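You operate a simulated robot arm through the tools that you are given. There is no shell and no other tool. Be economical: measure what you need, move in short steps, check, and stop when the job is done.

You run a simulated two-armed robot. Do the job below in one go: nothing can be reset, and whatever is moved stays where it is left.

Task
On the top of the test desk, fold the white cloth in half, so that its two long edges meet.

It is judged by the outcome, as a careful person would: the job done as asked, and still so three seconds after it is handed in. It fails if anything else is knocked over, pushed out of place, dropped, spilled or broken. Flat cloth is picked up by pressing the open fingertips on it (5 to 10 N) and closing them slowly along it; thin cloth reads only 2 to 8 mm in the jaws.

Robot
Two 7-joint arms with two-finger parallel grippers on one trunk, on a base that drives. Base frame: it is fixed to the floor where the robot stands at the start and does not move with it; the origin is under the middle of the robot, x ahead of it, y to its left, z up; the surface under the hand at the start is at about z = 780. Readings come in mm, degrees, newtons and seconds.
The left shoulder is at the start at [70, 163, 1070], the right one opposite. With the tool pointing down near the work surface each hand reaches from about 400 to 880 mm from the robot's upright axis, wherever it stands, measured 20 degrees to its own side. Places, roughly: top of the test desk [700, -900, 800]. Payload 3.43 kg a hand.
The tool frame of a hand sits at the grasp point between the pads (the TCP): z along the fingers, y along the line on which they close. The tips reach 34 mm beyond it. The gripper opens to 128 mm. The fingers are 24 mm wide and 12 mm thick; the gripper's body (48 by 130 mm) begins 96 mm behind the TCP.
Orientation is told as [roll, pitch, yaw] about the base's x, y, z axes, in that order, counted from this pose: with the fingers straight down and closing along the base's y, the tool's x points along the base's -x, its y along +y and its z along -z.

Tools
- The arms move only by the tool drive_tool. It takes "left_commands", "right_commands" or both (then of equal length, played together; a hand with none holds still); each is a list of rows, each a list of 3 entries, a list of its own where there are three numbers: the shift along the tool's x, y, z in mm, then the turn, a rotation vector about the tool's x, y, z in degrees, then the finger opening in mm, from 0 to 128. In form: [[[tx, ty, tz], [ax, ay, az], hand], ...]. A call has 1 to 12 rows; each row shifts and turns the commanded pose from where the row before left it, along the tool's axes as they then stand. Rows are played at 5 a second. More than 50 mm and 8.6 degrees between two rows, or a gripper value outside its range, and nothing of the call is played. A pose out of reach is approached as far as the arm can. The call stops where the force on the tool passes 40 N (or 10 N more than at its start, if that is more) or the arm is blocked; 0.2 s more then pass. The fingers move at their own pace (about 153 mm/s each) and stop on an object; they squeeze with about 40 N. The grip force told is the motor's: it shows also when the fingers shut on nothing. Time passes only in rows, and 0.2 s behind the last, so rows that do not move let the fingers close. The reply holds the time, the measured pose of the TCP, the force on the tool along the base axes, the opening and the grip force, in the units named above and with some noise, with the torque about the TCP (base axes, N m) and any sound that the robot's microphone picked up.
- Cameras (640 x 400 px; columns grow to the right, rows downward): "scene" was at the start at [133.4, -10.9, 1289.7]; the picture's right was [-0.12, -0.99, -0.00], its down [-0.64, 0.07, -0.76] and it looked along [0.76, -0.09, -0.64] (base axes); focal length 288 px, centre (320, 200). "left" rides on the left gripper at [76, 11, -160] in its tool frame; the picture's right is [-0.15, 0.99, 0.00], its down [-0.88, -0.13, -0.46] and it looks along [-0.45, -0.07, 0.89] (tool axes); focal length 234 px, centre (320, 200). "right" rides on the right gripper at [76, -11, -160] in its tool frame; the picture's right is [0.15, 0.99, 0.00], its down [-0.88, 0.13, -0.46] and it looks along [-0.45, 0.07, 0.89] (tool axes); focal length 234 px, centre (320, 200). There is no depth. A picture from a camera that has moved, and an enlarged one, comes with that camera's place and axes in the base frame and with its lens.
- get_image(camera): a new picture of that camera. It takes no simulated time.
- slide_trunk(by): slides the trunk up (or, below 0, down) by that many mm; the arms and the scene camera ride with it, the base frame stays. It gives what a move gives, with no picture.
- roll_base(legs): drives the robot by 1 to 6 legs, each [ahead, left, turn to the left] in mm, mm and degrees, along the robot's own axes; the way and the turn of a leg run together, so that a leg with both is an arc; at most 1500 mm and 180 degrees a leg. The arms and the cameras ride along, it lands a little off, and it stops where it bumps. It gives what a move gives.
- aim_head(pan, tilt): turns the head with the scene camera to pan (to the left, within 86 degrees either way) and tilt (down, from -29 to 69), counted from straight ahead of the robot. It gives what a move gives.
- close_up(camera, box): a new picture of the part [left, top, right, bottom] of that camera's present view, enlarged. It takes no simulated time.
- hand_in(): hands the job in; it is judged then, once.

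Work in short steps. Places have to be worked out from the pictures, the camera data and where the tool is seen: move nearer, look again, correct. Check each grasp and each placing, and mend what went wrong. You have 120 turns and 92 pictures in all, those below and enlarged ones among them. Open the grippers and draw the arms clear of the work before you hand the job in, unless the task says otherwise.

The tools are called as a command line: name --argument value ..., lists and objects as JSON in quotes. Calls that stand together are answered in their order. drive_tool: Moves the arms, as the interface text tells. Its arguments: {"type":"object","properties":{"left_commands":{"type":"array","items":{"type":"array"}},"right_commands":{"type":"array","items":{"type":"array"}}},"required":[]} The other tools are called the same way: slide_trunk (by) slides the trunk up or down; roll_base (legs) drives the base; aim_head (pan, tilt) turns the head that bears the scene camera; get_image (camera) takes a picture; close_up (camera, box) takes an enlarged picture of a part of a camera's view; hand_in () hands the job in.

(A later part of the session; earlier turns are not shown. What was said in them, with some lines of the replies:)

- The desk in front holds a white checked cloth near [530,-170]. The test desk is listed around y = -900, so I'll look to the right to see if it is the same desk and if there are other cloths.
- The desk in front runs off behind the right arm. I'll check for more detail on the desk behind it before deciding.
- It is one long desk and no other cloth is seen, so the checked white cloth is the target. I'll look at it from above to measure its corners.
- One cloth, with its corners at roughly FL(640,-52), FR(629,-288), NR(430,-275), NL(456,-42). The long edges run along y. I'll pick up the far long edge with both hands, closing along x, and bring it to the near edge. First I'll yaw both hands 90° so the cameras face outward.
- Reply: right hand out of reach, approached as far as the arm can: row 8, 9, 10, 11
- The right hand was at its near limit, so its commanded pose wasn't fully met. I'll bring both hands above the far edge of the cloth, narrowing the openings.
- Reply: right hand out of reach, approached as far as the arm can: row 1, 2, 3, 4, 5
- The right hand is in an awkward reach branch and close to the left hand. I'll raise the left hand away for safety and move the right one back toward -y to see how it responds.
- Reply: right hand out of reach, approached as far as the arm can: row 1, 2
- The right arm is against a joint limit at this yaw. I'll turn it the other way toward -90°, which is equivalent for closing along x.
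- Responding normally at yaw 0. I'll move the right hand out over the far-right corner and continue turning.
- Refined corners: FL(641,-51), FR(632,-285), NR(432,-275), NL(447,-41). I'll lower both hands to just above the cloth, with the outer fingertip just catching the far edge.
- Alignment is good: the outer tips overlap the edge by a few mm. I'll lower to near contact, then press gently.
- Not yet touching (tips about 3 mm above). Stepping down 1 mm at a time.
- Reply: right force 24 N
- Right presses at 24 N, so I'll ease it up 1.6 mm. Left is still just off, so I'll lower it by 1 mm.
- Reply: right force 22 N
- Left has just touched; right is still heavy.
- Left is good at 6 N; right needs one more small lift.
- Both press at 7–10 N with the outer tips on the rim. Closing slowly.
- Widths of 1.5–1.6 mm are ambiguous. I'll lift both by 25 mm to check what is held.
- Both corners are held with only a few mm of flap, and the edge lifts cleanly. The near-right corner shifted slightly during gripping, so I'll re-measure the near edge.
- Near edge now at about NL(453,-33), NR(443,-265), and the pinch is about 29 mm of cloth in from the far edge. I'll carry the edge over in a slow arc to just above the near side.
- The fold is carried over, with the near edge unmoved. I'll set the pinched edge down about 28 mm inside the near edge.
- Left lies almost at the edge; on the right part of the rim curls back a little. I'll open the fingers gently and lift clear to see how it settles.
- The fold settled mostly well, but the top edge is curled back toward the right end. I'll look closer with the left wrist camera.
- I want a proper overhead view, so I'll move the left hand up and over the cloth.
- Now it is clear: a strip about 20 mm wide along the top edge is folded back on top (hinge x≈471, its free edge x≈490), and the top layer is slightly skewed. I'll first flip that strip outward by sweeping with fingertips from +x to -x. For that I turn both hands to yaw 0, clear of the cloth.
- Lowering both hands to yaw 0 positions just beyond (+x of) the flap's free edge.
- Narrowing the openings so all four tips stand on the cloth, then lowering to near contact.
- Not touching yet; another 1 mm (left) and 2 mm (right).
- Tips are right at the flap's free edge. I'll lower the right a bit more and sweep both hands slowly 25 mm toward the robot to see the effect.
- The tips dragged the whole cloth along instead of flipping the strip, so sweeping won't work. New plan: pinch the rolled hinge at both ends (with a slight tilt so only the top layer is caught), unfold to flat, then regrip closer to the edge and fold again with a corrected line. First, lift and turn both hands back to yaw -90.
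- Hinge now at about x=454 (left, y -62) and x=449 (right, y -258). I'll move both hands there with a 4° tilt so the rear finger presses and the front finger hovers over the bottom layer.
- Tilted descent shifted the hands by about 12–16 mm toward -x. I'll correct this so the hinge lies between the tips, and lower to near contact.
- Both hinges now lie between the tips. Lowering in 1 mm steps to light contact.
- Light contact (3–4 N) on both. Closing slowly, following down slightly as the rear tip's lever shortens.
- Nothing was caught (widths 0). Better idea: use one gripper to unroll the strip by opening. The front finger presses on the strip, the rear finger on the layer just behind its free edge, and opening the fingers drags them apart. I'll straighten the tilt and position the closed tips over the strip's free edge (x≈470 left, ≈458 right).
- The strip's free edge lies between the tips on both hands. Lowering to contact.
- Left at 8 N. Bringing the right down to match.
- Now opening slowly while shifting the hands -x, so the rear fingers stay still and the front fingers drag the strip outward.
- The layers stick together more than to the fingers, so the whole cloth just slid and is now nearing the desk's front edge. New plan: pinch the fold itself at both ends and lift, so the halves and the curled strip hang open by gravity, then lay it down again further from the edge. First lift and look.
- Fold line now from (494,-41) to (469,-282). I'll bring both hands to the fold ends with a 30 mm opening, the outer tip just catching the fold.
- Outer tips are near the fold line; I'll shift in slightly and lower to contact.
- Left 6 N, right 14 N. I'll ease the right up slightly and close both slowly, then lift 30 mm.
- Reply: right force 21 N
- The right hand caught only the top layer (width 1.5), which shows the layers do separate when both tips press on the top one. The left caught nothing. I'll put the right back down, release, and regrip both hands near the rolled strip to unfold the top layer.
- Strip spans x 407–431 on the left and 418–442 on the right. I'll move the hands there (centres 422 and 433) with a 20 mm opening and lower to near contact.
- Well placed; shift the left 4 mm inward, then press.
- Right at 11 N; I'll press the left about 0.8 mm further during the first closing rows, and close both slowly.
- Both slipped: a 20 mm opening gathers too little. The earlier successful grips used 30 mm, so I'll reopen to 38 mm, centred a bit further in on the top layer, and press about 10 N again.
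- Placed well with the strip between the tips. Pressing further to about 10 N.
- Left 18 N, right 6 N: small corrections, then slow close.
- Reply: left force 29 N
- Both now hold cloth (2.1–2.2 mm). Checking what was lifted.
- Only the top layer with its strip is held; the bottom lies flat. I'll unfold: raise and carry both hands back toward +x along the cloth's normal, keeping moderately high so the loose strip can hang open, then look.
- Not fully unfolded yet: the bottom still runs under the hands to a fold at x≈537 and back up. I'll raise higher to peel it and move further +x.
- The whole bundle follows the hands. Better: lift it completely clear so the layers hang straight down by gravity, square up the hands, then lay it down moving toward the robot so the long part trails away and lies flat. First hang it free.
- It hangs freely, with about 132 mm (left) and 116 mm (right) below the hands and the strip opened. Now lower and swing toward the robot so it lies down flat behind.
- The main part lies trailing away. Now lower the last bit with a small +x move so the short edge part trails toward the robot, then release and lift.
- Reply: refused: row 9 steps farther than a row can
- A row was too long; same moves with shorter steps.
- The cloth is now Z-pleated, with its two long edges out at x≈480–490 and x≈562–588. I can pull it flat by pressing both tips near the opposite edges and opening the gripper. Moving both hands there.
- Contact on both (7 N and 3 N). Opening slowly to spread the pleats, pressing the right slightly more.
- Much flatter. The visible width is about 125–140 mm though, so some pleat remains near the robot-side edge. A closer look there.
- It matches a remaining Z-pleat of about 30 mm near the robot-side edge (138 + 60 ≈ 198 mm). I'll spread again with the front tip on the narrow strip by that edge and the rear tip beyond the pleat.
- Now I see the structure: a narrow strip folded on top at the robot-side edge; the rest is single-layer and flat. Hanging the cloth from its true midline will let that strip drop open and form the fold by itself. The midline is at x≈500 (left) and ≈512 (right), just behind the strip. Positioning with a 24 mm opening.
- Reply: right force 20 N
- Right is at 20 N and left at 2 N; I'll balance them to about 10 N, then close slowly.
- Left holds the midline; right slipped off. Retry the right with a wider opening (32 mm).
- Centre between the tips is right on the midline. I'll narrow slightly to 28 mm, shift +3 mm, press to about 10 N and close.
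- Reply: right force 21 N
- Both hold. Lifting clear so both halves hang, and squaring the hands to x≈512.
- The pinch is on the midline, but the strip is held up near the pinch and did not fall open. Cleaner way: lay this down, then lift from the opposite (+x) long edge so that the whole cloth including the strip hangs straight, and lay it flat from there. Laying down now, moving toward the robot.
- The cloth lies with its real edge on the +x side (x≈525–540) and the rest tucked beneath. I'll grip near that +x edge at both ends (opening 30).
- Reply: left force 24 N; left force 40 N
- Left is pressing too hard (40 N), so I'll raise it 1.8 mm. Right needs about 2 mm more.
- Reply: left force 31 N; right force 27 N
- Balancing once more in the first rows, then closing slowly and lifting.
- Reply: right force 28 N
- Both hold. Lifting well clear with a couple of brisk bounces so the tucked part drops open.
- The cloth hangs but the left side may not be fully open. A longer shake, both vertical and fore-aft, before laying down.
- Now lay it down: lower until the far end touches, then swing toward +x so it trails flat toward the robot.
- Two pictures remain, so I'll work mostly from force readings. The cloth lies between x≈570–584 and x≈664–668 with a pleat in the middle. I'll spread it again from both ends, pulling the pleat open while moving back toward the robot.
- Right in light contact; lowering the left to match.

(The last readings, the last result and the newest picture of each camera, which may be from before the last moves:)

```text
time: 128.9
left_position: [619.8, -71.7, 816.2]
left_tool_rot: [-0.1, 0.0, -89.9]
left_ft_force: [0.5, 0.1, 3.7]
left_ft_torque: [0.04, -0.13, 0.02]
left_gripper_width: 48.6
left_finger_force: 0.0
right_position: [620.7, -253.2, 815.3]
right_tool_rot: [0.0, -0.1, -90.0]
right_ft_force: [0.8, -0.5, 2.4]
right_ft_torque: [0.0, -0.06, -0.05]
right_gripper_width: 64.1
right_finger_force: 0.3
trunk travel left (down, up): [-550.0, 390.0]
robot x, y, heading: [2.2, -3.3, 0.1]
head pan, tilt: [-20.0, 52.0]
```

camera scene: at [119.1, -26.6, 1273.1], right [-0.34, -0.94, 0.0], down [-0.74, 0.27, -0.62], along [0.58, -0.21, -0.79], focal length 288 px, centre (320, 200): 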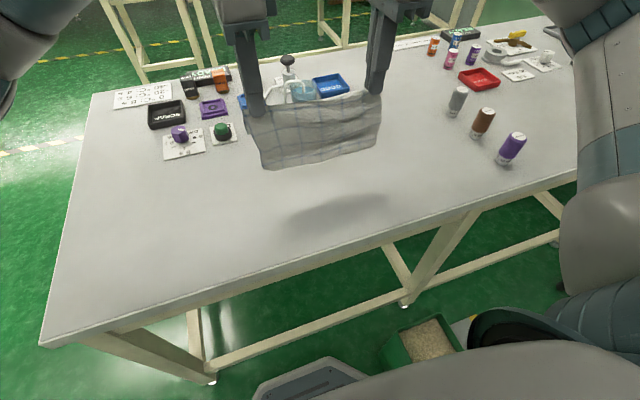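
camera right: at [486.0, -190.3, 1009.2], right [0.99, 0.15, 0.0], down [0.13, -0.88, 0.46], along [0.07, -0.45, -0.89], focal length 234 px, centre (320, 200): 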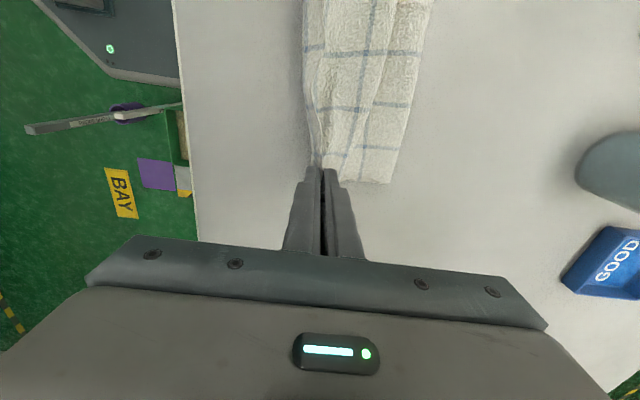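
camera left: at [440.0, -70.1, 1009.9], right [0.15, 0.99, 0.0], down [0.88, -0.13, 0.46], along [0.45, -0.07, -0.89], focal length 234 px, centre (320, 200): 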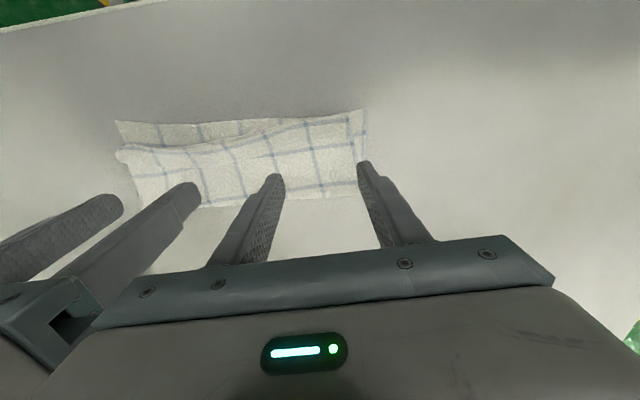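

Rear tips carry the load; press slightly more so the front tips touch, then open while moving back.

drive_tool --left_commands '[[[0, 0, 0.6], [0, 0, 0], 48], [[0, -2.5, 0.2], [0, 0, 0], 56], [[0, -3, 0], [0, 0, 0], 64], [[0, -3, 0], [0, 0, 0], 72], [[0, -3, 0], [0, 0, 0], 80], [[0, -3, 0], [0, 0, 0], 88], [[0, -3, 0], [0, 0, 0], 96], [[0, -3, 0], [0, 0, 0], 104], [[0, -3, 0], [0, 0, 0], 112], [[0, -3, 0], [0, 0, 0], 120], [[0, -3, 0], [0, 0, 0], 127], [[0, 0, 0], [0, 0, 0], 127]]' --right_commands '[[[0, 0, 0.8], [0, 0, 0], 64], [[0, -2.5, 0.2], [0, 0, 0], 70], [[0, -3, 0], [0, 0, 0], 76], [[0, -3, 0], [0, 0, 0], 82], [[0, -3, 0], [0, 0, 0], 88], [[0, -3, 0], [0, 0, 0], 94], [[0, -3, 0], [0, 0, 0], 100], [[0, -3, 0], [0, 0, 0], 106], [[0, -3, 0], [0, 0, 0], 113], [[0, -3, 0], [0, 0, 0], 120], [[0, -3, 0], [0, 0, 0], 127], [[0, 0, 0], [0, 0, 0], 127]]'

```text
time: 131.6
left_position: [588.7, -74.8, 815.2]
left_tool_rot: [0.1, 0.0, -90.0]
left_ft_force: [3.7, -0.3, 12.4]
left_ft_torque: [0.09, -0.98, -0.04]
left_gripper_width: 128.1
left_finger_force: 1.5
right_position: [591.0, -254.8, 816.5]
right_tool_rot: [0.0, 0.0, -90.0]
right_ft_force: [0.8, -0.2, 1.1]
right_ft_torque: [0.04, -0.01, -0.01]
right_gripper_width: 126.9
right_finger_force: 0.1
trunk travel left (down, up): [-550.0, 390.0]
robot x, y, heading: [1.1, -2.9, 0.0]
head pan, tilt: [-20.0, 52.0]
```

Lifting clear and looking.

drive_tool --left_commands '[[[0, 0, -20], [0, 0, 0], 127], [[20, 0, -40], [0, 0, 0], 127], [[40, 0, -20], [0, 0, 0], 100], [[45, 0, 0], [0, 0, 0], 60]]' --right_commands '[[[0, 0, -20], [0, 0, 0], 127], [[0, 0, -40], [0, 0, 0], 127], [[-40, 0, -20], [0, 0, 0], 100], [[-45, 0, 0], [0, 0, 0], 60]]'

close_up --camera "scene" --box '[228, 95, 404, 205]'

```text
time: 132.6
left_position: [585.4, 33.7, 894.4]
left_tool_rot: [-0.1, 0.0, -90.1]
left_ft_force: [-0.9, -0.7, 0.7]
left_ft_torque: [-0.04, 0.02, 0.05]
left_gripper_width: 60.2
left_finger_force: 0.1
right_position: [588.7, -338.3, 896.3]
right_tool_rot: [-0.1, 0.0, -90.0]
right_ft_force: [0.1, -0.3, 1.0]
right_ft_torque: [-0.02, -0.01, -0.01]
right_gripper_width: 60.1
right_finger_force: 0.1
trunk travel left (down, up): [-550.0, 390.0]
robot x, y, heading: [-2.6, -1.1, 0.0]
head pan, tilt: [-20.0, 52.0]
```

```text
3.64 times, centred on (316, 150) of scene
camera zoom: at [119.2, -25.9, 1273.1], right [-0.34, -0.94, 0.0], down [-0.74, 0.27, -0.62], along [0.58, -0.21, -0.79], focal length 1047 px, centre (334, 382)
```

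zoom: 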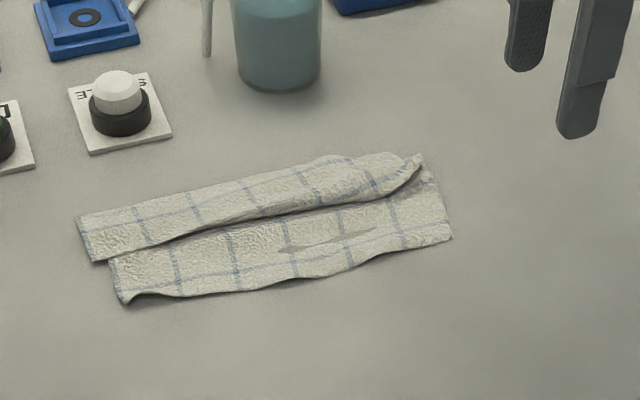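

Little changed: the front tips were hovering because the rear ones stood on a thicker stack. I'll repeat with the rear tips right at the +x edge and a firmer press so both tips engage, opening symmetrically.

drive_tool --left_commands '[[[-36, 16, 0], [0, 0, 0], 48], [[-36, 16, 0], [0, 0, 0], 48], [[-35, 15, 0], [0, 0, 0], 48], [[0, 0, 40], [0, 0, 0], 48], [[0, 0, 35], [0, 0, 0], 48], [[0, 0, 4], [0, 0, 0], 48], [[0, 0, 1], [0, 0, 0], 48], [[0, 0, 0], [0, 0, 0], 48]]' --right_commands '[[[28, 9, 0], [0, 0, 0], 52], [[28, 9, 0], [0, 0, 0], 52], [[28, 9, 0], [0, 0, 0], 52], [[0, 0, 40], [0, 0, 0], 52], [[0, 0, 35], [0, 0, 0], 52], [[0, 0, 4], [0, 0, 0], 52], [[0, 0, 1], [0, 0, 0], 52], [[0, 0, 0], [0, 0, 0], 52]]'

drive_tool --left_commands '[[[0, 0, 0.6], [0, 0, 0], 48], [[0, 0, 0], [0, 0, 0], 48]]' --right_commands '[[[0, 0, 0.6], [0, 0, 0], 52], [[0, 0, 0], [0, 0, 0], 52]]'

```text
time: 134.3
left_position: [634.7, -76.4, 816.3]
left_tool_rot: [0.1, -0.1, -90.0]
left_ft_force: [-1.3, -0.6, 8.9]
left_ft_torque: [0.07, -0.24, -0.01]
left_gripper_width: 47.8
left_finger_force: 0.0
right_position: [617.1, -253.7, 817.0]
right_tool_rot: [0.0, 0.0, -89.9]
right_ft_force: [0.5, 0.0, 0.1]
right_ft_torque: [-0.02, -0.02, 0.02]
right_gripper_width: 52.3
right_finger_force: 0.0
trunk travel left (down, up): [-550.0, 390.0]
robot x, y, heading: [1.2, 2.2, -0.2]
head pan, tilt: [-20.0, 52.0]
```

```text
time: 134.9
left_position: [635.0, -78.0, 815.8]
left_tool_rot: [0.2, 0.0, -90.1]
left_ft_force: [-1.3, -2.0, 14.6]
left_ft_torque: [0.05, -0.3, -0.01]
left_gripper_width: 47.2
left_finger_force: 0.1
right_position: [617.2, -256.3, 817.3]
right_tool_rot: [0.2, -0.1, -90.1]
right_ft_force: [-0.8, 0.8, 1.8]
right_ft_torque: [-0.01, -0.07, -0.02]
right_gripper_width: 52.1
right_finger_force: 0.1
trunk travel left (down, up): [-550.0, 390.0]
robot x, y, heading: [0.3, 0.6, -0.1]
head pan, tilt: [-20.0, 52.0]
```

drive_tool --left_commands '[[[0, 0, 0.5], [-0.6, 0, 0], 48], [[0, 0, 0], [0, 0, 0], 48], [[0, 0, 0], [0, 0, 0], 48]]' --right_commands '[[[0, 0, 1], [-0.6, 0, 0], 52], [[0, 0, 0.6], [0, 0, 0], 52], [[0, 0, 0], [0, 0, 0], 52]]'

```text
time: 135.8
left_position: [635.2, -77.3, 815.3]
left_tool_rot: [0.8, 0.0, -90.0]
left_ft_force: [0.5, -3.3, 16.6]
left_ft_torque: [-0.01, -0.21, -0.07]
left_gripper_width: 47.4
left_finger_force: 0.1
right_position: [618.0, -256.3, 816.1]
right_tool_rot: [0.8, -0.1, -90.0]
right_ft_force: [-1.1, 1.2, 9.1]
right_ft_torque: [0.03, -0.17, 0.02]
right_gripper_width: 51.4
right_finger_force: 0.1
trunk travel left (down, up): [-550.0, 390.0]
robot x, y, heading: [2.6, 3.1, 0.1]
head pan, tilt: [-20.0, 52.0]
```

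Both tips now share the load better. Opening symmetrically, drifting slightly -x.

drive_tool --left_commands '[[[0, -1, 0], [0, 0, 0], 55], [[0, -1, 0], [0, 0, 0], 62], [[0, -1, 0], [0, 0, 0], 69], [[0, -1, 0], [0, 0, 0], 76], [[0, -1, 0], [0, 0, 0], 83], [[0, -1, 0], [0, 0, 0], 90], [[0, -1, 0], [0, 0, 0], 97], [[0, -1, 0], [0, 0, 0], 104], [[0, -1, 0], [0, 0, 0], 111], [[0, -1, 0], [0, 0, 0], 118], [[0, -1, 0], [0, 0, 0], 125], [[0, 0, 0], [0, 0, 0], 127]]' --right_commands '[[[0, -1, 0], [0, 0, 0], 59], [[0, -1, 0], [0, 0, 0], 66], [[0, -1, 0], [0, 0, 0], 73], [[0, -1, 0], [0, 0, 0], 80], [[0, -1, 0], [0, 0, 0], 87], [[0, -1, 0], [0, 0, 0], 94], [[0, -1, 0], [0, 0, 0], 101], [[0, -1, 0], [0, 0, 0], 108], [[0, -1, 0], [0, 0, 0], 114], [[0, -1, 0], [0, 0, 0], 120], [[0, -1, 0], [0, 0, 0], 125], [[0, 0, 0], [0, 0, 0], 127]]'

```text
time: 138.3
left_position: [621.4, -75.2, 816.0]
left_tool_rot: [0.7, -0.1, -90.1]
left_ft_force: [7.7, -0.9, 30.3]
left_ft_torque: [0.1, 1.89, 0.06]
left_gripper_width: 122.5
left_finger_force: 0.0
right_position: [605.5, -255.3, 815.8]
right_tool_rot: [0.8, 0.0, -90.0]
right_ft_force: [5.9, 0.0, 26.3]
right_ft_torque: [0.06, 1.61, -0.05]
right_gripper_width: 123.5
right_finger_force: 0.2
trunk travel left (down, up): [-550.0, 390.0]
robot x, y, heading: [2.0, -1.3, -0.1]
head pan, tilt: [-20.0, 52.0]
```

The front tips now carry the load, so the pleat should have been pulled open. I'll lift clear and use the last picture to locate the edges precisely for the final steps.

drive_tool --left_commands '[[[0, 0, -20], [0.6, 0, 0], 122], [[20, 0, -40], [0, 0, 0], 120], [[40, 0, -20], [0, 0, 0], 100], [[45, 0, 0], [0, 0, 0], 60]]' --right_commands '[[[0, 0, -20], [0.6, 0, 0], 122], [[0, 0, -40], [0, 0, 0], 120], [[-40, 0, -20], [0, 0, 0], 100], [[-45, 0, 0], [0, 0, 0], 60]]'

close_up --camera "scene" --box '[236, 100, 396, 200]'

```text
time: 139.3
left_position: [623.1, 34.1, 892.3]
left_tool_rot: [0.1, 0.0, -90.0]
left_ft_force: [-0.1, 0.4, 0.4]
left_ft_torque: [-0.02, 0.01, -0.01]
left_gripper_width: 59.7
left_finger_force: 0.0
right_position: [606.5, -342.6, 895.0]
right_tool_rot: [0.0, 0.0, -90.0]
right_ft_force: [0.5, 0.2, 0.1]
right_ft_torque: [0.01, 0.0, -0.01]
right_gripper_width: 60.2
right_finger_force: 0.2
trunk travel left (down, up): [-550.0, 390.0]
robot x, y, heading: [-0.0, 1.1, 0.0]
head pan, tilt: [-20.0, 52.0]
```

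```text
4.00 times, centred on (316, 150) of scene
camera zoom: at [118.9, -25.9, 1273.1], right [-0.34, -0.94, 0.0], down [-0.74, 0.27, -0.62], along [0.58, -0.21, -0.79], focal length 1151 px, centre (336, 400)
```

zoom: 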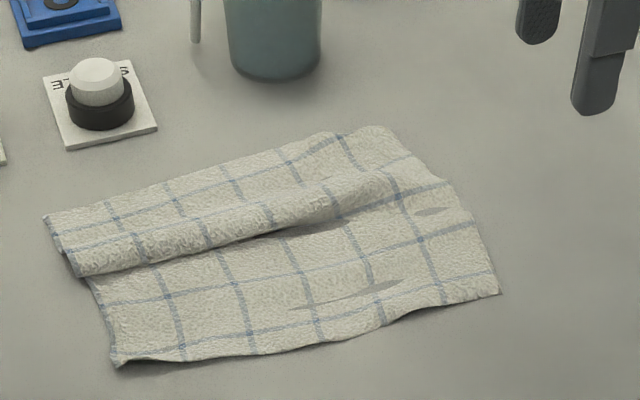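

Good: it is nearly open now (right width 160 mm, left 133 mm plus one remaining pleat near x≈620–645). One more spread across that pleat: left by about 64 mm, right by about 38 mm, keeping the rear tips still.

drive_tool --left_commands '[[[-37, 1, 0], [0, 0, 0], 50], [[-36, 1, 0], [0, 0, 0], 50], [[-36, 0, 0], [0, 0, 0], 50], [[0, 0, 40], [0, 0, 0], 50], [[0, 0, 33], [0, 0, 0], 50], [[0, 0, 3], [0, 0, 0], 50], [[0, 0, 1], [0, 0, 0], 50], [[0, 0, 0], [0, 0, 0], 50]]' --right_commands '[[[31, 6, 0], [0, 0, 0], 50], [[31, 6, 0], [0, 0, 0], 50], [[30, 6, 0], [0, 0, 0], 50], [[0, 0, 40], [0, 0, 0], 50], [[0, 0, 35], [0, 0, 0], 50], [[0, 0, 3], [0, 0, 0], 50], [[0, 0, 1], [0, 0, 0], 50], [[0, 0, 0], [0, 0, 0], 50]]'

drive_tool --left_commands '[[[0, 0, 0.6], [0, 0, 0], 50], [[0, 0, 0], [0, 0, 0], 50]]' --right_commands '[[[0, 0, 0.6], [0, 0, 0], 50], [[0, 0, 0], [0, 0, 0], 50]]'

```text
time: 141.2
left_position: [626.0, -78.6, 818.7]
left_tool_rot: [0.0, 0.0, -90.0]
left_ft_force: [0.3, -0.1, -0.6]
left_ft_torque: [0.0, -0.01, 0.01]
left_gripper_width: 49.8
left_finger_force: 0.1
right_position: [626.9, -248.9, 815.2]
right_tool_rot: [0.1, 0.1, -89.9]
right_ft_force: [1.4, -1.4, 7.1]
right_ft_torque: [-0.08, -0.31, -0.02]
right_gripper_width: 50.8
right_finger_force: 0.7
trunk travel left (down, up): [-550.0, 390.0]
robot x, y, heading: [-2.2, -0.3, -0.3]
head pan, tilt: [-20.0, 52.0]
```

```text
time: 141.8
left_position: [625.3, -77.8, 817.8]
left_tool_rot: [0.1, 0.0, -90.0]
left_ft_force: [-0.5, 0.5, 0.1]
left_ft_torque: [-0.01, 0.0, 0.01]
left_gripper_width: 50.4
left_finger_force: 0.0
right_position: [626.5, -247.9, 815.3]
right_tool_rot: [0.2, 0.0, -90.0]
right_ft_force: [-2.0, 0.4, 13.8]
right_ft_torque: [-0.09, -0.34, -0.03]
right_gripper_width: 49.0
right_finger_force: 0.1
trunk travel left (down, up): [-550.0, 390.0]
robot x, y, heading: [-0.2, 1.5, 0.0]
head pan, tilt: [-20.0, 52.0]
```

Right 14 N (mostly rear); left not yet touching. Lower the left 2.2 mm, right a touch more.

drive_tool --left_commands '[[[0, 0, 1.4], [0, 0, 0], 50], [[0, 0, 0.8], [0, 0, 0], 50], [[0, 0, 0], [0, 0, 0], 50]]' --right_commands '[[[0, 0, 0.3], [-0.4, 0, 0], 50], [[0, 0, 0], [0, 0, 0], 50], [[0, 0, 0], [0, 0, 0], 50]]'

```text
time: 142.6
left_position: [626.0, -76.8, 815.0]
left_tool_rot: [0.1, -0.1, -90.0]
left_ft_force: [0.8, -0.1, 0.5]
left_ft_torque: [0.02, 0.0, -0.03]
left_gripper_width: 50.1
left_finger_force: 0.1
right_position: [625.4, -247.6, 815.7]
right_tool_rot: [0.6, 0.0, -90.1]
right_ft_force: [2.0, 1.0, 21.6]
right_ft_torque: [-0.05, 0.51, 0.02]
right_gripper_width: 49.3
right_finger_force: 0.1
trunk travel left (down, up): [-550.0, 390.0]
robot x, y, heading: [-2.0, -0.2, -0.1]
head pan, tilt: [-20.0, 52.0]
```

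drive_tool --left_commands '[[[0, 0, 0.8], [0, 0, 0], 50], [[0, 0, 0.5], [0, 0, 0], 50], [[0, 0, 0], [0, 0, 0], 50]]' --right_commands '[[[0, 0, -0.3], [0.2, 0, 0], 50], [[0, 0, 0], [0, 0, 0], 50], [[0, 0, 0], [0, 0, 0], 50]]'

```text
time: 143.3
left_position: [625.7, -78.9, 815.8]
left_tool_rot: [0.2, -0.1, -90.0]
left_ft_force: [1.4, 3.5, 15.3]
left_ft_torque: [0.26, 0.4, -0.1]
left_gripper_width: 49.5
left_finger_force: 0.1
right_position: [624.8, -247.8, 814.9]
right_tool_rot: [0.4, -0.1, -90.1]
right_ft_force: [4.8, -0.1, 19.6]
right_ft_torque: [-0.11, 0.03, -0.01]
right_gripper_width: 49.0
right_finger_force: 0.1
trunk travel left (down, up): [-550.0, 390.0]
robot x, y, heading: [-1.9, 0.3, -0.0]
head pan, tilt: [-20.0, 52.0]
```

Both tips engaged on both hands. Spreading with the rear tips held still.

drive_tool --left_commands '[[[0, -2.9, 0], [0.2, 0, 0], 56], [[0, -2.9, 0], [0, 0, 0], 62], [[0, -2.9, 0], [0, 0, 0], 68], [[0, -2.9, 0], [0, 0, 0], 74], [[0, -2.9, 0], [0, 0, 0], 80], [[0, -2.9, 0], [0, 0, 0], 86], [[0, -2.9, 0], [0, 0, 0], 92], [[0, -2.9, 0], [0, 0, 0], 98], [[0, -2.9, 0], [0, 0, 0], 104], [[0, -2.9, 0], [0, 0, 0], 109], [[0, -2.9, 0], [0, 0, 0], 114], [[0, 0, 0], [0, 0, 0], 114]]' --right_commands '[[[0, -1.8, 0], [0, 0, 0], 53.5], [[0, -1.8, 0], [0, 0, 0], 57], [[0, -1.8, 0], [0, 0, 0], 60.5], [[0, -1.8, 0], [0, 0, 0], 64], [[0, -1.8, 0], [0, 0, 0], 67.5], [[0, -1.8, 0], [0, 0, 0], 71], [[0, -1.8, 0], [0, 0, 0], 74.5], [[0, -1.8, 0], [0, 0, 0], 78], [[0, -1.8, 0], [0, 0, 0], 81.5], [[0, -1.8, 0], [0, 0, 0], 85], [[0, -1.8, 0], [0, 0, 0], 88], [[0, 0, 0], [0, 0, 0], 88]]'

drive_tool --left_commands '[[[0, 0, -15], [-0.2, 0, 0], 110], [[0, 0, -10], [0, 0, 0], 60], [[0, 0, 0], [0, 0, 0], 34], [[0, 0, 0], [0, 0, 0], 34]]' --right_commands '[[[0, 0, -15], [0.2, 0, 0], 88], [[0, 0, -10], [0, 0, 0], 60], [[0, 0, 0], [0, 0, 0], 34], [[0, 0, 0], [0, 0, 0], 34]]'

```text
time: 145.9
left_position: [593.4, -78.4, 814.4]
left_tool_rot: [0.0, -0.1, -90.0]
left_ft_force: [7.3, -1.1, 32.4]
left_ft_torque: [0.15, 0.25, -0.04]
left_gripper_width: 103.8
left_finger_force: 0.0
right_position: [603.5, -247.9, 815.0]
right_tool_rot: [0.4, 0.0, -90.0]
right_ft_force: [4.6, 1.3, 16.4]
right_ft_torque: [-0.02, 0.22, 0.01]
right_gripper_width: 82.2
right_finger_force: 0.2
trunk travel left (down, up): [-550.0, 390.0]
robot x, y, heading: [-0.7, -3.0, -0.0]
head pan, tilt: [-20.0, 52.0]
```

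```text
time: 146.9
left_position: [594.0, -79.0, 838.2]
left_tool_rot: [0.0, 0.0, -90.0]
left_ft_force: [-0.7, -0.6, 0.7]
left_ft_torque: [0.01, -0.03, 0.03]
left_gripper_width: 33.9
left_finger_force: 0.1
right_position: [603.6, -248.2, 839.0]
right_tool_rot: [0.0, 0.0, -90.0]
right_ft_force: [0.9, 0.1, 0.0]
right_ft_torque: [0.01, -0.01, 0.0]
right_gripper_width: 34.0
right_finger_force: 0.0
trunk travel left (down, up): [-550.0, 390.0]
robot x, y, heading: [-1.7, 2.9, -0.2]
head pan, tilt: [-20.0, 52.0]
```

The openings stalled slightly under tension (104 of 114, 82 of 88), which fits the cloth being taut and flat. The midline should now be at x≈574 (left) and ≈580 (right). I'll position for the midline pinch.

drive_tool --left_commands '[[[11, -20, 0], [0, 0, 0], 34], [[0, 0, 18], [0, 0, 0], 34], [[0, 0, 4], [0, 0, 0], 34], [[0, 0, 1], [0, 0, 0], 34], [[0, 0, 0], [0, 0, 0], 34]]' --right_commands '[[[-10, -23.5, 0], [0, 0, 0], 34], [[0, 0, 18], [0, 0, 0], 34], [[0, 0, 4], [0, 0, 0], 34], [[0, 0, 1], [0, 0, 0], 34], [[0, 0, 0], [0, 0, 0], 34]]'

drive_tool --left_commands '[[[0, 0, 0.7], [0, 0, 0], 34], [[0, 0, 0], [0, 0, 0], 34]]' --right_commands '[[[0, 0, 0.7], [0, 0, 0], 34], [[0, 0, 0], [0, 0, 0], 34]]'

```text
time: 148.2
left_position: [574.3, -67.6, 814.3]
left_tool_rot: [0.1, 0.0, -90.0]
left_ft_force: [-0.4, 0.6, 8.0]
left_ft_torque: [0.08, 0.06, -0.01]
left_gripper_width: 34.2
left_finger_force: 0.6
right_position: [582.6, -258.5, 815.8]
right_tool_rot: [0.0, 0.0, -90.0]
right_ft_force: [-0.1, -0.8, 0.1]
right_ft_torque: [-0.01, 0.02, 0.02]
right_gripper_width: 34.1
right_finger_force: 0.0
trunk travel left (down, up): [-550.0, 390.0]
robot x, y, heading: [-2.4, -0.9, -0.1]
head pan, tilt: [-20.0, 52.0]
```

```text
time: 148.8
left_position: [574.6, -66.4, 814.7]
left_tool_rot: [0.1, 0.0, -90.0]
left_ft_force: [-2.4, 0.6, 15.9]
left_ft_torque: [0.11, 0.3, 0.0]
left_gripper_width: 34.1
left_finger_force: 0.2
right_position: [582.4, -258.4, 815.2]
right_tool_rot: [0.1, 0.0, -90.0]
right_ft_force: [0.5, -0.6, 0.5]
right_ft_torque: [-0.04, 0.01, -0.01]
right_gripper_width: 34.0
right_finger_force: 0.0
trunk travel left (down, up): [-550.0, 390.0]
robot x, y, heading: [2.7, -1.2, -0.0]
head pan, tilt: [-20.0, 52.0]
```

Left at 16 N: ease 0.4. Right needs about 1.5 mm more.

drive_tool --left_commands '[[[0, 0, -0.4], [0, 0, 0], 34], [[0, 0, 0], [0, 0, 0], 34], [[0, 0, 0], [0, 0, 0], 34]]' --right_commands '[[[0, 0, 0.8], [0, 0, 0], 34], [[0, 0, 0.6], [0, 0, 0], 34], [[0, 0, 0], [0, 0, 0], 34]]'

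```text
time: 149.6
left_position: [574.2, -68.5, 814.2]
left_tool_rot: [0.0, 0.0, -89.9]
left_ft_force: [-0.2, -2.1, 15.2]
left_ft_torque: [0.0, 0.21, 0.01]
left_gripper_width: 34.2
left_finger_force: 0.3
right_position: [581.5, -259.4, 815.8]
right_tool_rot: [0.2, 0.0, -89.9]
right_ft_force: [1.2, 0.9, 5.3]
right_ft_torque: [-0.04, 0.03, -0.02]
right_gripper_width: 33.8
right_finger_force: 0.0
trunk travel left (down, up): [-550.0, 390.0]
robot x, y, heading: [-2.3, -0.0, -0.2]
head pan, tilt: [-20.0, 52.0]
```

Good contact on both. Closing slowly (the right 0.4 mm deeper), then a small lift.

drive_tool --left_commands '[[[0, 0, 0], [0, 0, 0], 31], [[0, 0, 0], [0, 0, 0], 28], [[0, 0, 0], [0, 0, 0], 25], [[0, 0, 0], [0, 0, 0], 22], [[0, 0, 0], [0, 0, 0], 19], [[0, 0, 0], [0, 0, 0], 16], [[0, 0, 0], [0, 0, 0], 13], [[0, 0, 0], [0, 0, 0], 10], [[0, 0, 0], [0, 0, 0], 7], [[0, 0, 0], [0, 0, 0], 4], [[0, 0, 0], [0, 0, 0], 0], [[0, 0, 0], [0, 0, 0], 0]]' --right_commands '[[[0, 0, 0.4], [0, 0, 0], 31], [[0, 0, 0.2], [0, 0, 0], 28], [[0, 0, 0], [0, 0, 0], 25], [[0, 0, 0], [0, 0, 0], 22], [[0, 0, 0], [0, 0, 0], 19], [[0, 0, 0], [0, 0, 0], 16], [[0, 0, 0], [0, 0, 0], 13], [[0, 0, 0], [0, 0, 0], 10], [[0, 0, 0], [0, 0, 0], 7], [[0, 0, 0], [0, 0, 0], 4], [[0, 0, 0], [0, 0, 0], 0], [[0, 0, 0], [0, 0, 0], 0]]'

drive_tool --left_commands '[[[0, 0, -10], [0, 0, 0], 0], [[0, 0, -10], [0, 0, 0], 0]]' --right_commands '[[[0, 0, -10], [0, 0, 0], 0], [[0, 0, -10], [0, 0, 0], 0]]'

```text
time: 152.2
left_position: [574.2, -65.9, 816.8]
left_tool_rot: [0.2, -0.1, -90.0]
left_ft_force: [-0.5, 1.6, 0.9]
left_ft_torque: [-0.04, -0.02, -0.04]
left_gripper_width: 1.8
left_finger_force: 36.4
right_position: [580.1, -257.7, 815.6]
right_tool_rot: [0.4, 0.0, -90.0]
right_ft_force: [2.8, 1.2, 35.9]
right_ft_torque: [-0.25, 0.02, 0.02]
right_gripper_width: 2.0
right_finger_force: 36.0
trunk travel left (down, up): [-550.0, 390.0]
robot x, y, heading: [-3.4, 2.5, -0.0]
head pan, tilt: [-20.0, 52.0]
```

```text
time: 152.8
left_position: [575.3, -68.0, 834.3]
left_tool_rot: [0.0, 0.1, -90.0]
left_ft_force: [1.1, -0.2, 0.2]
left_ft_torque: [0.0, -0.03, -0.01]
left_gripper_width: 2.2
left_finger_force: 36.3
right_position: [580.9, -258.9, 832.6]
right_tool_rot: [-0.1, 0.0, -89.9]
right_ft_force: [-0.4, 0.1, 0.2]
right_ft_torque: [0.02, -0.01, 0.0]
right_gripper_width: 1.7
right_finger_force: 36.5
trunk travel left (down, up): [-550.0, 390.0]
robot x, y, heading: [1.8, -2.1, -0.2]
head pan, tilt: [-20.0, 52.0]
```

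Both hold the midline. Lifting so both halves hang and settle.

drive_tool --left_commands '[[[0, 1, -30], [0, 0, 0], 0], [[0, 1, -30], [0, 0, 0], 0], [[0, 0, -30], [0, 0, 0], 0], [[0, 0, -25], [0, 0, 0], 0], [[0, 0, 0], [0, 0, 0], 0], [[0, 0, 0], [0, 0, 0], 0], [[0, 0, 0], [0, 0, 0], 0], [[0, 0, 0], [0, 0, 0], 0], [[0, 0, 20], [0, 0, 0], 0], [[0, 0, 20], [0, 0, 0], 0], [[0, 0, 0], [0, 0, 0], 0]]' --right_commands '[[[0, -1, -30], [0, 0, 0], 0], [[0, -1, -30], [0, 0, 0], 0], [[0, -1, -30], [0, 0, 0], 0], [[0, -1, -25], [0, 0, 0], 0], [[0, 0, 0], [0, 0, 0], 0], [[0, 0, 0], [0, 0, 0], 0], [[0, 0, 0], [0, 0, 0], 0], [[0, 0, 0], [0, 0, 0], 0], [[0, 0, 20], [0, 0, 0], 0], [[0, 0, 20], [0, 0, 0], 0], [[0, 0, 0], [0, 0, 0], 0]]'

drive_tool --left_commands '[[[0, -11, 3], [0, 0, 0], 0], [[0, -11, 4], [0, 0, 0], 0], [[0, -11, 5], [0, 0, 0], 0], [[0, -10, 6], [0, 0, 0], 0], [[0, -10, 7], [0, 0, 0], 0], [[0, -9, 8], [0, 0, 0], 0], [[0, -8, 9], [0, 0, 0], 0], [[0, -7, 10], [0, 0, 0], 0], [[0, -6, 11], [0, 0, 0], 0], [[0, -6, 11], [0, 0, 0], 0], [[0, -6, 7], [0, 0, 0], 0], [[0, -6, 0], [0, 0, 0], 0]]' --right_commands '[[[0, -11, 3], [0, 0, 0], 0], [[0, -11, 4], [0, 0, 0], 0], [[0, -11, 5], [0, 0, 0], 0], [[0, -10, 6], [0, 0, 0], 0], [[0, -10, 7], [0, 0, 0], 0], [[0, -9, 8], [0, 0, 0], 0], [[0, -8, 9], [0, 0, 0], 0], [[0, -7, 10], [0, 0, 0], 0], [[0, -6, 11], [0, 0, 0], 0], [[0, -6, 11], [0, 0, 0], 0], [[0, -6, 7], [0, 0, 0], 0], [[0, -6, 0], [0, 0, 0], 0]]'

```text
time: 155.2
left_position: [578.9, -68.3, 910.7]
left_tool_rot: [0.0, 0.0, -89.9]
left_ft_force: [-0.1, -0.4, 0.0]
left_ft_torque: [0.0, -0.02, -0.01]
left_gripper_width: 2.0
left_finger_force: 37.1
right_position: [578.9, -259.5, 908.6]
right_tool_rot: [0.1, 0.0, -90.0]
right_ft_force: [0.7, 0.5, -0.5]
right_ft_torque: [0.0, 0.0, 0.01]
right_gripper_width: 2.0
right_finger_force: 36.7
trunk travel left (down, up): [-550.0, 390.0]
robot x, y, heading: [2.4, 1.2, -0.0]
head pan, tilt: [-20.0, 52.0]
```

```text
time: 157.8
left_position: [477.5, -67.2, 828.9]
left_tool_rot: [0.0, -0.1, -90.0]
left_ft_force: [0.1, -0.1, 0.0]
left_ft_torque: [0.01, 0.03, -0.02]
left_gripper_width: 1.9
left_finger_force: 36.7
right_position: [476.4, -259.2, 826.3]
right_tool_rot: [0.0, 0.0, -90.0]
right_ft_force: [-1.5, 0.2, -0.1]
right_ft_torque: [0.05, 0.01, -0.02]
right_gripper_width: 1.7
right_finger_force: 36.4
trunk travel left (down, up): [-550.0, 390.0]
robot x, y, heading: [-1.6, 0.7, 0.1]
head pan, tilt: [-20.0, 52.0]
```

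Now down the last few mm with a slight pull to straighten, then release and withdraw straight up and away.

drive_tool --left_commands '[[[0, -4, 4], [0, 0, 0], 0], [[0, -4, 4], [0, 0, 0], 0], [[0, 0, 0], [0, 0, 0], 0], [[0, 0, 0], [0, 0, 0], 6], [[0, 0, 0], [0, 0, 0], 12], [[0, 0, 0], [0, 0, 0], 12], [[0, 0, -15], [0, 0, 0], 14], [[0, 0, -40], [0, 0, 0], 14], [[0, 0, -40], [0, 0, 0], 20], [[40, 0, -20], [0, 0, 0], 20], [[45, 0, 0], [0, 0, 0], 20], [[40, 0, 0], [0, 0, 0], 20]]' --right_commands '[[[0, -4, 4], [0, 0, 0], 0], [[0, -4, 3], [0, 0, 0], 0], [[0, 0, 0], [0, 0, 0], 0], [[0, 0, 0], [0, 0, 0], 6], [[0, 0, 0], [0, 0, 0], 12], [[0, 0, 0], [0, 0, 0], 12], [[0, 0, -15], [0, 0, 0], 14], [[0, 0, -40], [0, 0, 0], 14], [[0, 0, -40], [0, 0, 0], 20], [[-40, 0, -20], [0, 0, 0], 20], [[-45, 0, 0], [0, 0, 0], 20], [[-40, 0, 0], [0, 0, 0], 20]]'

```text
time: 160.3
left_position: [465.1, 57.1, 934.5]
left_tool_rot: [0.0, 0.0, -90.1]
left_ft_force: [0.2, 0.2, -0.1]
left_ft_torque: [-0.04, -0.01, 0.02]
left_gripper_width: 20.4
left_finger_force: 0.1
right_position: [466.8, -383.7, 935.4]
right_tool_rot: [0.0, 0.0, -90.0]
right_ft_force: [-0.2, 0.7, 0.1]
right_ft_torque: [0.01, 0.0, -0.01]
right_gripper_width: 20.0
right_finger_force: 0.1
trunk travel left (down, up): [-550.0, 390.0]
robot x, y, heading: [-0.4, -2.7, 0.2]
head pan, tilt: [-20.0, 52.0]
```

The hands are clear of the cloth with the grippers open. I'll try for one more check picture in case one is left.

close_up --camera "scene" --box '[228, 110, 404, 220]'

```text
refused: no pictures are left
```

No pictures are left and both hands are clear with open grippers, so I'm handing in.

hand_in

```text
The job is handed in.
```

I handed in the fold without seeing the result: I ran out of pictures before the last steps, so I can't confirm that the two long edges meet.

- **Last steps:** I pinched the cloth along my estimate of its midline, lifted it so both halves hung down, and laid it folded on the test desk. Both grippers held cloth through the lift and until I let go.
- **Where it could be off:** In the last picture one pleat was still open. I then spread the cloth flat and worked out the midline by touch, so the edges may be uneven or a strip may still be tucked in.
- **Other objects:** Nothing else on the desk looked moved or knocked over in the pictures I had. The arms are clear and the grippers are open.
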